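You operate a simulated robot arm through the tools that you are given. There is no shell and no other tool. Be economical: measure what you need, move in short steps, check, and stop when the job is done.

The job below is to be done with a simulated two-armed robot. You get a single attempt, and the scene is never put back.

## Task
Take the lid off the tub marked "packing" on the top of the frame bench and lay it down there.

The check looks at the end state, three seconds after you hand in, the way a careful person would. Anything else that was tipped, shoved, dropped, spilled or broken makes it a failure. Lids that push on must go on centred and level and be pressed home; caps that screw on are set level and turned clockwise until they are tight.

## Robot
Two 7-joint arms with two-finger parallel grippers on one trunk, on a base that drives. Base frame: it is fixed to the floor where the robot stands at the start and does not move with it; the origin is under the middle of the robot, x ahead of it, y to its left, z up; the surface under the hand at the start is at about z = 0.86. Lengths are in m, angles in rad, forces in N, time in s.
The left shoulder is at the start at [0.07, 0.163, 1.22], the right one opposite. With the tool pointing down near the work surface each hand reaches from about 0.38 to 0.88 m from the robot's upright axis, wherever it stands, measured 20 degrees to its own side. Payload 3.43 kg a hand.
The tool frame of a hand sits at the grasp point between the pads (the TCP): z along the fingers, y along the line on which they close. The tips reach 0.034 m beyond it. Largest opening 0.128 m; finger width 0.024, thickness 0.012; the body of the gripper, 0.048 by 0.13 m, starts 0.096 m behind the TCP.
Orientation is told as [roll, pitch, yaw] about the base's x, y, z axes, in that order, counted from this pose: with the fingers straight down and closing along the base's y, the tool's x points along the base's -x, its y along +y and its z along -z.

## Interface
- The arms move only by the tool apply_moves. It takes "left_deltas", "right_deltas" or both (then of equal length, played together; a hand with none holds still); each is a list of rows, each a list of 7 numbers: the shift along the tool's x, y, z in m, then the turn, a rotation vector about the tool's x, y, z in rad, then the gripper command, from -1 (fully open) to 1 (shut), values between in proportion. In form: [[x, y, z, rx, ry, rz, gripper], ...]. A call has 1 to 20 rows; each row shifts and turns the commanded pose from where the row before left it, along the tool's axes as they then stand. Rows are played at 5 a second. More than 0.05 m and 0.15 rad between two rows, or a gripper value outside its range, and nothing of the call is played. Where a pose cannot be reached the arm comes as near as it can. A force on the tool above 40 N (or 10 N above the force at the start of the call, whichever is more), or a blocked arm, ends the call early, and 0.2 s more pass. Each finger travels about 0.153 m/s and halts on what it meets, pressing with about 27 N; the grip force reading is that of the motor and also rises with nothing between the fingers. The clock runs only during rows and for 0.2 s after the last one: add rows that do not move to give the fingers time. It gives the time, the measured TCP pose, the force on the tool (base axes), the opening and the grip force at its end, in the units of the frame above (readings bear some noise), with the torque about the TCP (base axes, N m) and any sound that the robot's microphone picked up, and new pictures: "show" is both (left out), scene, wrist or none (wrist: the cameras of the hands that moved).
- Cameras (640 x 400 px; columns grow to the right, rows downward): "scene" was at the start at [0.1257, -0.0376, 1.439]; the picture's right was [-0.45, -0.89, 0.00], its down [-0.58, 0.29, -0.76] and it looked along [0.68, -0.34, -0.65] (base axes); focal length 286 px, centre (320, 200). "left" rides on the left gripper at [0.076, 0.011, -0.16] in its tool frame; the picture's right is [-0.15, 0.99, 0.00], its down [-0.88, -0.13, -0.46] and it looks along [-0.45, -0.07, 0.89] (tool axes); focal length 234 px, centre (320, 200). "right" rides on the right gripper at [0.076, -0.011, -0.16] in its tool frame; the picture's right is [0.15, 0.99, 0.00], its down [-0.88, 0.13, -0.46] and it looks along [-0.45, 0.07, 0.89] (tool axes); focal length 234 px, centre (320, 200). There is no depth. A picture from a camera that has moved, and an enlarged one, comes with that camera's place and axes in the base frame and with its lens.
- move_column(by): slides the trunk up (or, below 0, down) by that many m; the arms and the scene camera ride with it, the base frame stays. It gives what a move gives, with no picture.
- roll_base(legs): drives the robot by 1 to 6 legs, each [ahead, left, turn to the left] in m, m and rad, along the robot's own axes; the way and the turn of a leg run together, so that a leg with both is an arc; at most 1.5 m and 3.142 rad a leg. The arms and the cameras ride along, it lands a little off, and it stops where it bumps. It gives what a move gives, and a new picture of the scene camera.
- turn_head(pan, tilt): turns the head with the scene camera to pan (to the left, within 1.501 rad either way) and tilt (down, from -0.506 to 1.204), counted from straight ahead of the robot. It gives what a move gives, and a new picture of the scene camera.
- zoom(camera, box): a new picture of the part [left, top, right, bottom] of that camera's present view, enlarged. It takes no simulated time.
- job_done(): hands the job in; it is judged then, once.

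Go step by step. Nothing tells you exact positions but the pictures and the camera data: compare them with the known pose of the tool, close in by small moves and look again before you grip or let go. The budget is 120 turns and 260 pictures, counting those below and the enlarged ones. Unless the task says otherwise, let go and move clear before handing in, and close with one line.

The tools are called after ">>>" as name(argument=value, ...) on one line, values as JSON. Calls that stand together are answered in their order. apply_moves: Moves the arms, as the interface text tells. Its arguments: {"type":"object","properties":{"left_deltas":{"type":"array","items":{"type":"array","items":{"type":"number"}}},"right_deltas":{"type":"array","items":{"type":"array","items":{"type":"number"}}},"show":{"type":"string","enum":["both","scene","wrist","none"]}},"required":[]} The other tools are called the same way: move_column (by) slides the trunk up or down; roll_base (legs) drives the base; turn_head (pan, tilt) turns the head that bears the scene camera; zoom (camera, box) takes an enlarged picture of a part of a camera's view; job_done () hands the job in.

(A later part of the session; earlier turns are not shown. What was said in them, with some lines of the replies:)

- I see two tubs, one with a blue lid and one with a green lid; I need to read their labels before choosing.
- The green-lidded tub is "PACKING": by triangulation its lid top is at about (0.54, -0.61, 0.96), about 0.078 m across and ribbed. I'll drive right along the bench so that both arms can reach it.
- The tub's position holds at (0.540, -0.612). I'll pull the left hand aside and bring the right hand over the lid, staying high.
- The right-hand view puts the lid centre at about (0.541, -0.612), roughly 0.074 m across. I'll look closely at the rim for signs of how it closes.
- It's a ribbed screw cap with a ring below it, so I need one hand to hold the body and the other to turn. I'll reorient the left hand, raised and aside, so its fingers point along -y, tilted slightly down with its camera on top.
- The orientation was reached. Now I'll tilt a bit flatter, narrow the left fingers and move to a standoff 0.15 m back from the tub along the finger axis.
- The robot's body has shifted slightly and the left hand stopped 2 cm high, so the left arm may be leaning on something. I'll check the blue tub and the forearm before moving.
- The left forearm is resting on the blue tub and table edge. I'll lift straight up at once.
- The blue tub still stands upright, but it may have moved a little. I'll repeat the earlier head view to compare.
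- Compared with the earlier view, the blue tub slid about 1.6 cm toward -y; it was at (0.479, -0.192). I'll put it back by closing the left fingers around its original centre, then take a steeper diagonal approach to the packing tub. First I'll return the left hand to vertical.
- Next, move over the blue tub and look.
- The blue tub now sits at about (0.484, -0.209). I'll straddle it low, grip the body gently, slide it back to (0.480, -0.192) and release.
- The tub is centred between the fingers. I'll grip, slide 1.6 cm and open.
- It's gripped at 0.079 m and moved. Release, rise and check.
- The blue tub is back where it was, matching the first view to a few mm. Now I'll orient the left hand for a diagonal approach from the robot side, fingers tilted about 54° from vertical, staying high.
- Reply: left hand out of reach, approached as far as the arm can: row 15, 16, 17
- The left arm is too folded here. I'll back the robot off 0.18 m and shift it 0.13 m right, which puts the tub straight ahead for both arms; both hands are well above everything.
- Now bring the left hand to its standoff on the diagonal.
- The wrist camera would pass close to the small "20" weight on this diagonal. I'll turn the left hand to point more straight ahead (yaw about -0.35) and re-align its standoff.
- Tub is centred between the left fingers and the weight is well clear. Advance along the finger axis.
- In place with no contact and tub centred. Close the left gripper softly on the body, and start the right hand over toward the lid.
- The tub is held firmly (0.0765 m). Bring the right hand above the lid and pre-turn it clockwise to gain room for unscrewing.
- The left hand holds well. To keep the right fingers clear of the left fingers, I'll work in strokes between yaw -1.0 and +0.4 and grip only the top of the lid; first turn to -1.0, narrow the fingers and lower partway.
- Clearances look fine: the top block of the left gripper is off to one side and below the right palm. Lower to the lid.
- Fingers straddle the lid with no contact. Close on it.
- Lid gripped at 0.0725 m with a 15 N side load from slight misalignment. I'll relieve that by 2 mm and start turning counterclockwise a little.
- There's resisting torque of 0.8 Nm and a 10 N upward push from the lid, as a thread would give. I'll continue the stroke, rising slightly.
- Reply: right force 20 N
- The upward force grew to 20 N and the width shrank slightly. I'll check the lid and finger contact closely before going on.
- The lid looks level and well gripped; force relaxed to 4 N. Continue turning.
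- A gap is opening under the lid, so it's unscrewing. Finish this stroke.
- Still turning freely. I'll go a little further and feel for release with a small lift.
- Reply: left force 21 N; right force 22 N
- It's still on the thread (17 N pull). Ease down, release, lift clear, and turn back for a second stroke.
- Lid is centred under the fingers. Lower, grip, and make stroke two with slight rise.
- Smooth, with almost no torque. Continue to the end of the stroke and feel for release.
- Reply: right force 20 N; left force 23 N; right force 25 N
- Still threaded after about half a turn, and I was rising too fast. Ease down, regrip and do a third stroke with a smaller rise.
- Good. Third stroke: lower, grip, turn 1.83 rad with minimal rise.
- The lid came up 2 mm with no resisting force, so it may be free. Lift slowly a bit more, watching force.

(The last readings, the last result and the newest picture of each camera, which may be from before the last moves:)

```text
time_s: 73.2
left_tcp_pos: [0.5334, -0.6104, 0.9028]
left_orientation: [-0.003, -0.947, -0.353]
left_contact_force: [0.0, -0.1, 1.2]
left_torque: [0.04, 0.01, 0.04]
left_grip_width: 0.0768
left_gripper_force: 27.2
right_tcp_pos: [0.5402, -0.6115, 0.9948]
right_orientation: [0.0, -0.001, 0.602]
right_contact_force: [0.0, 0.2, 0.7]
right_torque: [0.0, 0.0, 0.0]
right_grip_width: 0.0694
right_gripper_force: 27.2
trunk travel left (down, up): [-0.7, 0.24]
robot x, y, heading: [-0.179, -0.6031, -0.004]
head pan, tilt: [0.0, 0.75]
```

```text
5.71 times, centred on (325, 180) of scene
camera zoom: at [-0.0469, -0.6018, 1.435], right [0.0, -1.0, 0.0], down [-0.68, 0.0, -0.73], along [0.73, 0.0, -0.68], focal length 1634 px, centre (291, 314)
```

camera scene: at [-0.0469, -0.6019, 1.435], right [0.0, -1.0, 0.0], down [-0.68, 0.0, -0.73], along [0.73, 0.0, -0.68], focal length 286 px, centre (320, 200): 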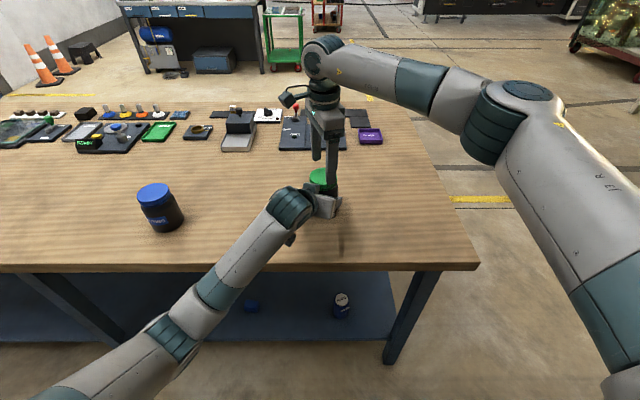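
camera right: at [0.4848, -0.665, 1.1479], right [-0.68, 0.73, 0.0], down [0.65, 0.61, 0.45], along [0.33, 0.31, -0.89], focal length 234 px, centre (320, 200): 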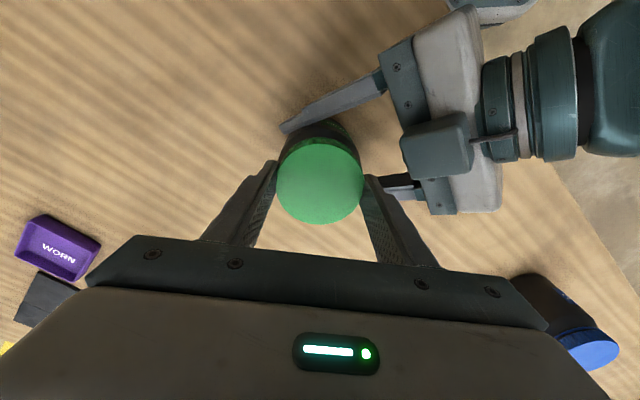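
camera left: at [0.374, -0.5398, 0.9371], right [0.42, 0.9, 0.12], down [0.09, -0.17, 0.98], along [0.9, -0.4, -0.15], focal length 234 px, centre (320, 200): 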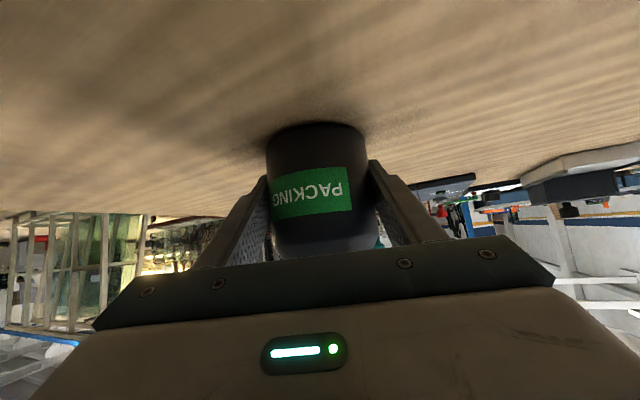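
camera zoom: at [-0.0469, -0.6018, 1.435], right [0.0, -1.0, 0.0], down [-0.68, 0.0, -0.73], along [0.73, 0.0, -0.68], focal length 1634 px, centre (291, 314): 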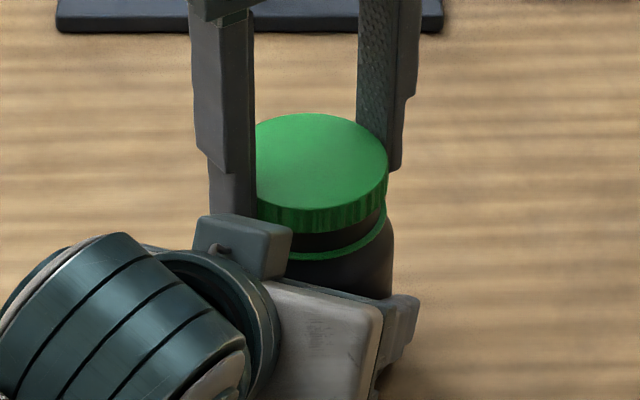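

The lid is off. Lift it well clear and carry it right to open bench at about (0.54, -0.80).

>>> apply_moves(right_deltas=[[0, 0, -0.025, 0, 0, 0, 0.5], [0, 0, -0.025, 0, 0, 0, 0.5], [0, 0, -0.025, 0, 0, 0, 0.5], [0, 0, -0.025, 0, 0, 0, 0.5], [0.0215, -0.0313, 0, 0, 0, 0, 0.5], [0.0215, -0.0313, 0, 0, 0, 0, 0.5], [0.0215, -0.0313, 0, 0, 0, 0, 0.5], [0.0215, -0.0313, 0, 0, 0, 0, 0.5], [0.0215, -0.0313, 0, 0, 0, 0, 0.5], [0, 0, 0, 0, 0, 0, 0.5]])

```text
time_s: 75.4
left_tcp_pos: [0.533, -0.609, 0.903]
left_orientation: [-0.003, -0.948, -0.351]
left_contact_force: [0.7, -0.1, 0.2]
left_torque: [0.0, 0.03, -0.01]
left_grip_width: 0.0763
left_gripper_force: 26.7
right_tcp_pos: [0.5399, -0.8004, 1.0937]
right_orientation: [0.0, 0.002, 0.602]
right_contact_force: [0.8, -0.4, 0.2]
right_torque: [-0.01, -0.03, 0.0]
right_grip_width: 0.0692
right_gripper_force: 27.7
trunk travel left (down, up): [-0.7, 0.24]
robot x, y, heading: [-0.1798, -0.6028, -0.008]
head pan, tilt: [0.0, 0.75]
camera scene: at [-0.0467, -0.6008, 1.435], right [0.0, -1.0, 0.0], down [-0.68, 0.0, -0.73], along [0.73, 0.0, -0.68], focal length 286 px, centre (320, 200)
camera right: at [0.4854, -0.8533, 1.2538], right [-0.68, 0.73, 0.0], down [0.65, 0.61, 0.45], along [0.33, 0.31, -0.89], focal length 234 px, centre (320, 200)
```

scene: 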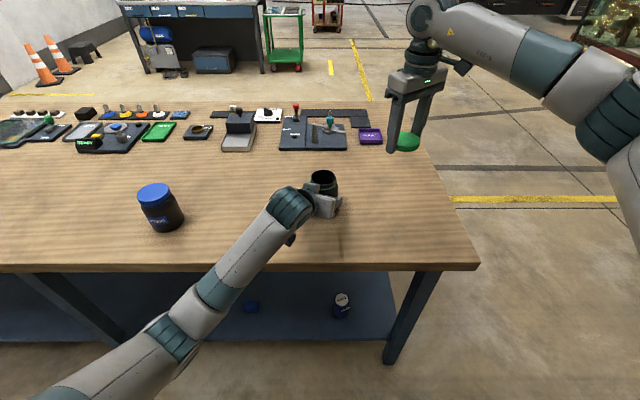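
right: 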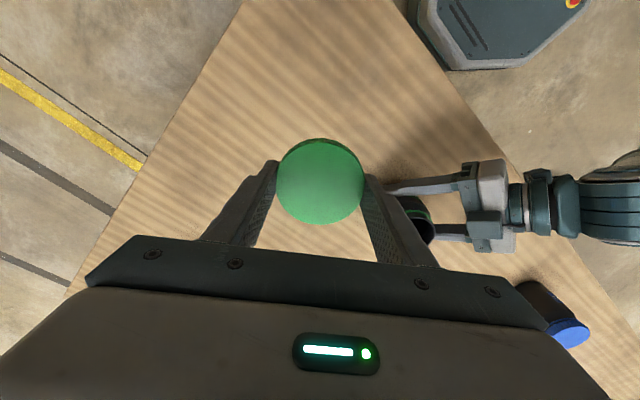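

The tub is open and steady. Lower the lid toward the bench.

>>> apply_moves(right_deltas=[[0, 0, 0.029, 0, 0, 0, 0.5], [0, 0, 0.029, 0, 0, 0, 0.5], [0, 0, 0.029, 0, 0, 0, 0.5], [0, 0, 0.029, 0, 0, 0, 0.5], [0, 0, 0.029, 0, 0, 0, 0.5], [0, 0, 0.029, 0, 0, 0, 0.5], [0, 0, 0, 0, 0, 0, 0.5]], show="scene")

>>> zoom(camera="scene", box=[340, 130, 460, 230])

```text
time_s: 77.0
left_tcp_pos: [0.5331, -0.6105, 0.9028]
left_orientation: [-0.003, -0.948, -0.352]
left_contact_force: [0.2, 0.4, 0.2]
left_torque: [0.01, 0.04, -0.03]
left_grip_width: 0.0766
left_gripper_force: 26.8
right_tcp_pos: [0.5398, -0.8004, 0.9205]
right_orientation: [-0.002, 0.0, 0.602]
right_contact_force: [-0.9, -0.1, 0.7]
right_torque: [0.0, -0.01, 0.01]
right_grip_width: 0.0694
right_gripper_force: 26.6
trunk travel left (down, up): [-0.7, 0.24]
robot x, y, heading: [-0.1815, -0.6015, -0.006]
head pan, tilt: [0.0, 0.75]
camera scene: at [-0.0474, -0.6017, 1.4351], right [0.0, -1.0, 0.0], down [-0.68, 0.0, -0.73], along [0.73, 0.0, -0.68], focal length 286 px, centre (320, 200)
```

scene: 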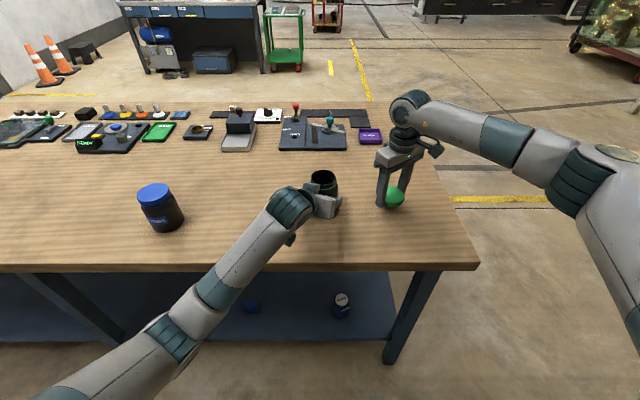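

```text
4.00 times, centred on (400, 180) of scene
camera zoom: at [-0.0474, -0.6017, 1.4351], right [0.0, -1.0, 0.0], down [-0.68, 0.0, -0.73], along [0.73, 0.0, -0.68], focal length 1144 px, centre (0, 280)
```

zoom: 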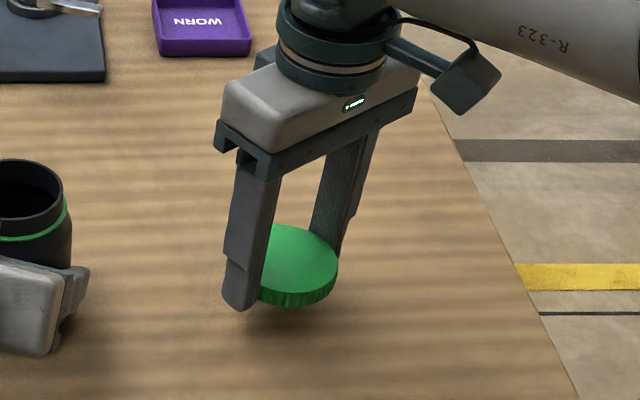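

A couple of centimetres to go; lower in small steps while reading the force.

>>> apply_moves(right_deltas=[[0, 0, 0.004, 0, 0, 0, 0.5], [0, 0, 0.004, 0, 0, 0, 0.5], [0, 0, 0.004, 0, 0, 0, 0.5], [0, 0, 0.003, 0, 0, 0, 0.5], [0, 0, 0, 0, 0, 0, 0.5]], show="none")

>>> zoom(camera="scene", box=[360, 150, 440, 220])

```text
time_s: 78.2
left_tcp_pos: [0.5322, -0.611, 0.9029]
left_orientation: [-0.001, -0.946, -0.353]
left_contact_force: [0.9, 0.1, -0.8]
left_torque: [0.0, 0.0, 0.03]
left_grip_width: 0.0766
left_gripper_force: 27.1
right_tcp_pos: [0.5403, -0.8025, 0.9057]
right_orientation: [0.0, 0.001, 0.601]
right_contact_force: [-0.8, 0.5, -0.2]
right_torque: [0.03, -0.03, -0.03]
right_grip_width: 0.0695
right_gripper_force: 27.9
trunk travel left (down, up): [-0.7, 0.24]
robot x, y, heading: [-0.1801, -0.6, -0.005]
head pan, tilt: [0.0, 0.75]
```

```text
5.71 times, centred on (400, 185) of scene
camera zoom: at [-0.0469, -0.6019, 1.435], right [0.0, -1.0, 0.0], down [-0.68, 0.0, -0.73], along [0.73, 0.0, -0.68], focal length 1634 px, centre (-137, 286)
```

zoom: 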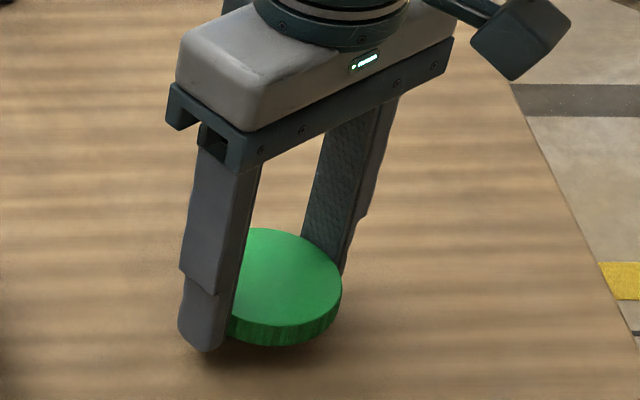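

>>> apply_moves(right_deltas=[[0, 0, 0.002, 0, 0, 0, 0.5], [0, 0, 0.002, 0, 0, 0, 0.5], [0, 0, 0.002, 0, 0, 0, 0.5], [0, 0, 0, 0, 0, 0, 0.5]], show="none")

```text
time_s: 79.2
left_tcp_pos: [0.5324, -0.61, 0.9044]
left_orientation: [-0.002, -0.948, -0.354]
left_contact_force: [-0.2, 0.3, -0.5]
left_torque: [0.0, 0.03, 0.0]
left_grip_width: 0.0766
left_gripper_force: 26.7
right_tcp_pos: [0.5404, -0.8018, 0.8996]
right_orientation: [0.0, 0.0, 0.601]
right_contact_force: [-0.2, -1.0, -0.5]
right_torque: [-0.02, 0.02, 0.04]
right_grip_width: 0.0695
right_gripper_force: 26.5
trunk travel left (down, up): [-0.7, 0.24]
robot x, y, heading: [-0.1804, -0.6023, -0.008]
head pan, tilt: [0.0, 0.75]
```

No contact yet; continue by millimetres.

>>> apply_moves(right_deltas=[[0, 0, 0.0015, 0, 0, 0, 0.5], [0, 0, 0.0015, 0, 0, 0, 0.5], [0, 0, 0, 0, 0, 0, 0.5]], show="none")

>>> zoom(camera="scene", box=[360, 160, 440, 230])

```text
time_s: 80.0
left_tcp_pos: [0.5331, -0.6104, 0.9038]
left_orientation: [-0.003, -0.948, -0.353]
left_contact_force: [0.1, 0.2, 0.8]
left_torque: [0.0, 0.01, 0.01]
left_grip_width: 0.0768
left_gripper_force: 26.6
right_tcp_pos: [0.5401, -0.8027, 0.8974]
right_orientation: [0.0, 0.001, 0.601]
right_contact_force: [0.0, -0.1, -0.8]
right_torque: [-0.03, 0.02, 0.02]
right_grip_width: 0.0693
right_gripper_force: 26.8
trunk travel left (down, up): [-0.7, 0.24]
robot x, y, heading: [-0.1769, -0.6054, -0.001]
head pan, tilt: [0.0, 0.75]
```

```text
5.71 times, centred on (400, 195) of scene
camera zoom: at [-0.0469, -0.6019, 1.435], right [0.0, -1.0, 0.0], down [-0.68, 0.0, -0.73], along [0.73, 0.0, -0.68], focal length 1634 px, centre (-137, 229)
```

zoom: 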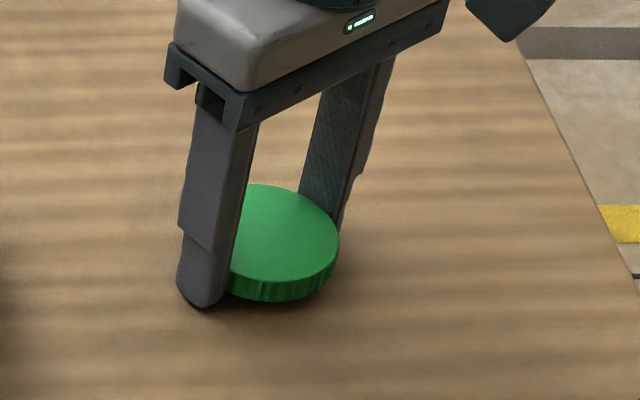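

Nearly touching; keep going a bit.

>>> apply_moves(right_deltas=[[0, 0, 0.0012, 0, 0, 0, 0.5], [0, 0, 0.0012, 0, 0, 0, 0.5], [0, 0, 0, 0, 0, 0, 0.5]], show="none")

```text
time_s: 80.8
left_tcp_pos: [0.5335, -0.6112, 0.9028]
left_orientation: [-0.002, -0.947, -0.354]
left_contact_force: [0.8, 0.9, 0.2]
left_torque: [0.0, 0.05, 0.01]
left_grip_width: 0.0767
left_gripper_force: 27.0
right_tcp_pos: [0.5411, -0.801, 0.8946]
right_orientation: [0.001, -0.001, 0.6]
right_contact_force: [0.6, -0.7, 0.4]
right_torque: [0.02, -0.02, -0.02]
right_grip_width: 0.0694
right_gripper_force: 27.4
trunk travel left (down, up): [-0.7, 0.24]
robot x, y, heading: [-0.1763, -0.602, 0.001]
head pan, tilt: [0.0, 0.75]
```

>>> apply_moves(right_deltas=[[0, 0, 0.001, 0, 0, 0, 0.5], [0, 0, 0.001, 0, 0, 0, 0.5], [0, 0, 0, 0, 0, 0, 0.5]], show="none")

>>> zoom(camera="scene", box=[360, 160, 440, 230])

```text
time_s: 81.6
left_tcp_pos: [0.5322, -0.611, 0.9043]
left_orientation: [-0.001, -0.948, -0.353]
left_contact_force: [-0.2, 0.4, -0.8]
left_torque: [0.01, 0.04, -0.02]
left_grip_width: 0.0765
left_gripper_force: 26.8
right_tcp_pos: [0.5402, -0.8009, 0.8938]
right_orientation: [-0.003, -0.004, 0.601]
right_contact_force: [4.4, -0.4, 12.9]
right_torque: [0.31, 0.22, -0.01]
right_grip_width: 0.069
right_gripper_force: 27.0
trunk travel left (down, up): [-0.7, 0.24]
robot x, y, heading: [-0.1823, -0.6006, -0.002]
head pan, tilt: [0.0, 0.75]
```

```text
5.71 times, centred on (400, 195) of scene
camera zoom: at [-0.0479, -0.6017, 1.4353], right [0.0, -1.0, 0.0], down [-0.68, 0.0, -0.73], along [0.73, 0.0, -0.68], focal length 1634 px, centre (-137, 229)
```

zoom: 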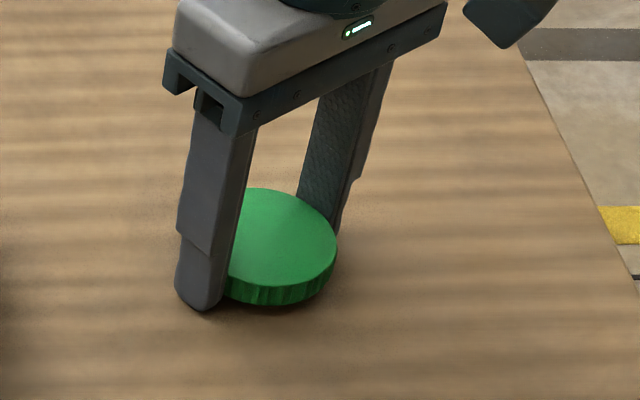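

Contact with the bench (13 N). Ease half a millimetre, open slowly and rise clear.

>>> apply_moves(right_deltas=[[0, 0, -0.0007, 0, 0, 0, 0.4], [0, 0, 0, 0, 0, 0, -0.1], [0, 0, 0, 0, 0, 0, -0.3], [0, 0, 0, 0, 0, 0, -0.7], [0, 0, 0, 0, 0, 0, -0.7], [0, 0, -0.02, 0, 0, 0, -0.8], [0, 0, -0.04, 0, 0, 0, -0.8], [0, 0, -0.045, 0, 0, 0, -0.8], [0, 0, -0.045, 0, 0, 0, -0.8], [0, 0, -0.045, 0, 0, 0, -0.8], [0, 0, 0, 0, 0, 0, -0.8]])

>>> zoom(camera="scene", box=[300, 150, 440, 240])

```text
time_s: 84.0
left_tcp_pos: [0.532, -0.6105, 0.9032]
left_orientation: [-0.001, -0.948, -0.352]
left_contact_force: [0.1, -0.8, -2.1]
left_torque: [0.01, -0.01, 0.03]
left_grip_width: 0.0768
left_gripper_force: 27.3
right_tcp_pos: [0.5421, -0.8008, 1.0884]
right_orientation: [0.0, 0.002, 0.601]
right_contact_force: [0.0, 0.2, 0.9]
right_torque: [-0.01, 0.04, 0.01]
right_grip_width: 0.1152
right_gripper_force: 0.0
trunk travel left (down, up): [-0.7, 0.24]
robot x, y, heading: [-0.1828, -0.601, -0.001]
head pan, tilt: [0.0, 0.75]
camera scene: at [-0.0462, -0.6023, 1.4349], right [0.0, -1.0, 0.0], down [-0.68, 0.0, -0.73], along [0.73, 0.0, -0.68], focal length 286 px, centre (320, 200)
camera right: at [0.4872, -0.854, 1.2472], right [-0.68, 0.73, 0.0], down [0.65, 0.61, 0.46], along [0.33, 0.31, -0.89], focal length 234 px, centre (320, 200)
```

scene: 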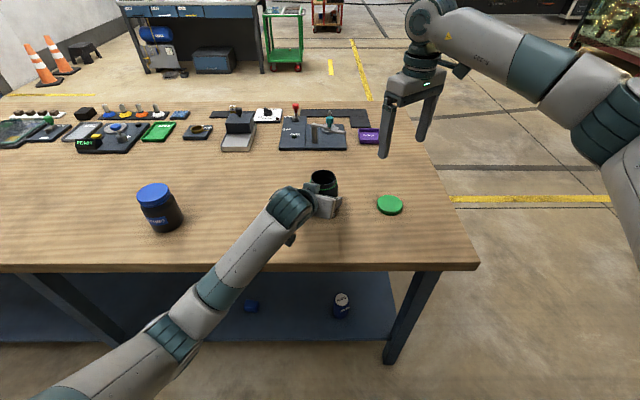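
right: 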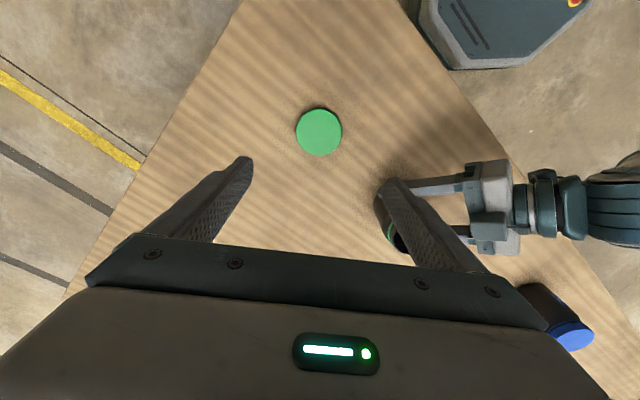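

```text
4.44 times, centred on (370, 195) of scene
camera zoom: at [-0.0462, -0.6023, 1.4349], right [0.0, -1.0, 0.0], down [-0.68, 0.0, -0.73], along [0.73, 0.0, -0.68], focal length 1271 px, centre (98, 222)
```

zoom: 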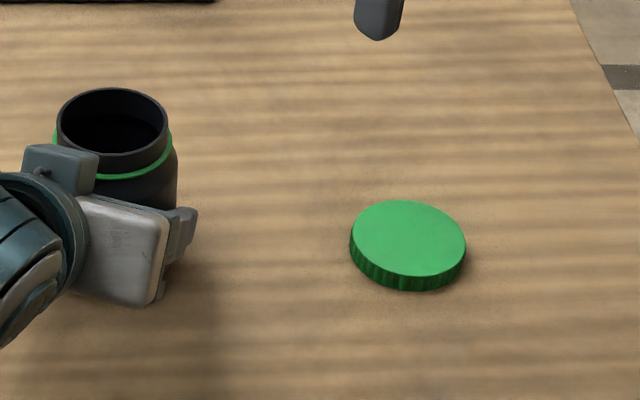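

Lid lies flat on the bench. The left hand is at its original gripping height, so the tub stands on the bench; open it and back straight out.

>>> apply_moves(left_deltas=[[0, 0, 0, 0, 0, 0, -0.3], [0, 0, 0, 0, 0, 0, -0.6], [0, 0, 0, 0, 0, 0, -0.8], [0, 0, 0, 0, 0, 0, -0.8], [0, 0, -0.015, 0, 0, 0, -0.8], [0, 0, -0.025, 0, 0, 0, -0.8], [0, 0, -0.03, 0, 0, 0, -0.8], [0, 0, -0.03, 0, 0, 0, -0.8], [0, 0, -0.03, 0, 0, 0, -0.8], [0, 0, -0.03, 0, 0, 0, -0.8], [0, 0, 0, 0, 0, 0, -0.8]])

>>> zoom(camera="scene", box=[220, 150, 440, 270])

```text
time_s: 86.4
left_tcp_pos: [0.4097, -0.5635, 0.9964]
left_orientation: [-0.002, -0.948, -0.352]
left_contact_force: [-0.2, -0.3, -0.9]
left_torque: [0.02, 0.0, 0.01]
left_grip_width: 0.1151
left_gripper_force: 0.0
right_tcp_pos: [0.5423, -0.801, 1.0879]
right_orientation: [0.0, 0.0, 0.601]
right_contact_force: [-0.1, -0.5, 0.3]
right_torque: [0.02, 0.02, -0.04]
right_grip_width: 0.1151
right_gripper_force: 0.0
trunk travel left (down, up): [-0.7, 0.24]
robot x, y, heading: [-0.179, -0.6002, -0.004]
head pan, tilt: [0.0, 0.75]
camera scene: at [-0.0468, -0.602, 1.435], right [0.0, -1.0, 0.0], down [-0.68, 0.0, -0.73], along [0.73, 0.0, -0.68], focal length 286 px, centre (320, 200)
camera left: at [0.251, -0.4935, 1.0298], right [0.42, 0.9, 0.12], down [0.09, -0.17, 0.98], along [0.9, -0.4, -0.15], focal length 234 px, centre (320, 200)
```

scene: 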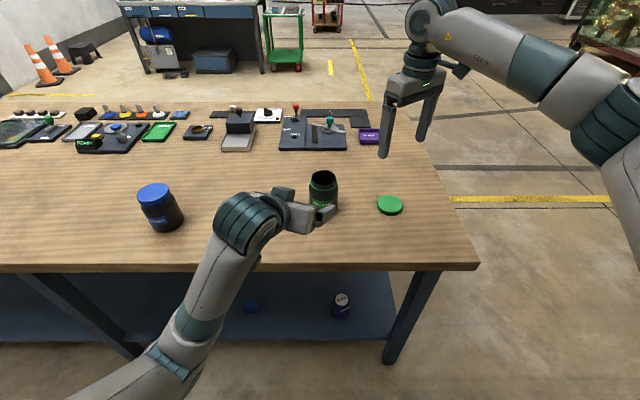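
left: 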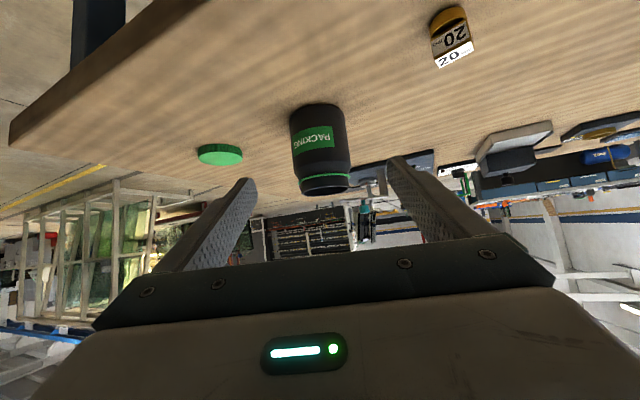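

```text
2.91 times, centred on (330, 210) of scene
camera zoom: at [-0.0468, -0.602, 1.435], right [0.0, -1.0, 0.0], down [-0.68, 0.0, -0.73], along [0.73, 0.0, -0.68], focal length 832 px, centre (291, 171)
```

zoom: 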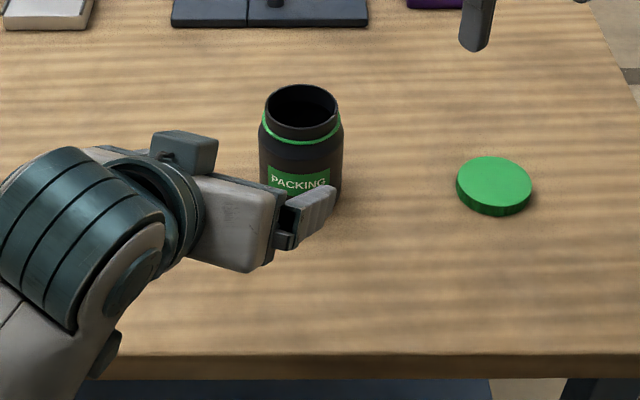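

Everything stands properly: the tub is open and upright, the lid flat beside it, blue tub and weight in place. Lift the left hand a bit more, then hand in.

>>> apply_moves(left_deltas=[[-0.025, 0, -0.025, 0, 0, 0, -0.8], [-0.025, 0, -0.025, 0, 0, 0, -0.8], [-0.025, 0, -0.025, 0, 0, 0, -0.8], [0, 0, 0, 0, 0, 0, -0.8]], show="scene")

```text
time_s: 87.4
left_tcp_pos: [0.3941, -0.5591, 1.1019]
left_orientation: [-0.001, -0.948, -0.356]
left_contact_force: [0.2, -0.3, 0.6]
left_torque: [0.01, -0.03, 0.0]
left_grip_width: 0.115
left_gripper_force: 0.0
right_tcp_pos: [0.5418, -0.8016, 1.0887]
right_orientation: [0.0, 0.0, 0.602]
right_contact_force: [0.0, 0.6, -0.1]
right_torque: [0.04, 0.0, 0.0]
right_grip_width: 0.1154
right_gripper_force: 0.0
trunk travel left (down, up): [-0.7, 0.24]
robot x, y, heading: [-0.1807, -0.5996, -0.001]
head pan, tilt: [0.0, 0.75]
camera scene: at [-0.0476, -0.6032, 1.4351], right [0.0, -1.0, 0.0], down [-0.68, 0.0, -0.73], along [0.73, 0.0, -0.68], focal length 286 px, centre (320, 200)
```

scene: 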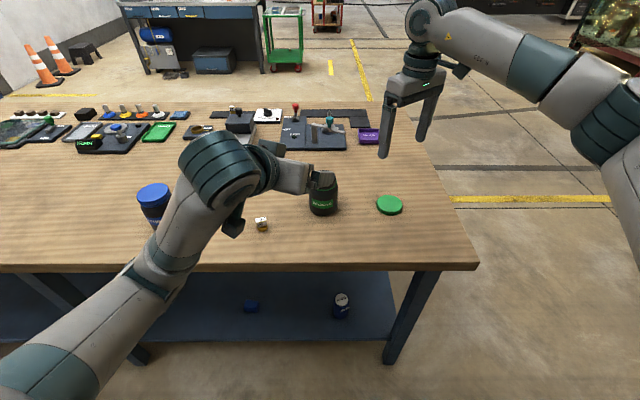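

Both hands are clear, the tub is open and the lid is flat on the bench, so I'm handing in.

>>> job_done()

```text
The job is handed in.
```

The "packing" tub is open and upright, and its lid lies flat on the bench beside it. On the way my left forearm slid the blue "setting" tub about 1.6 cm, and I moved it back to within about 5 mm of where it was.
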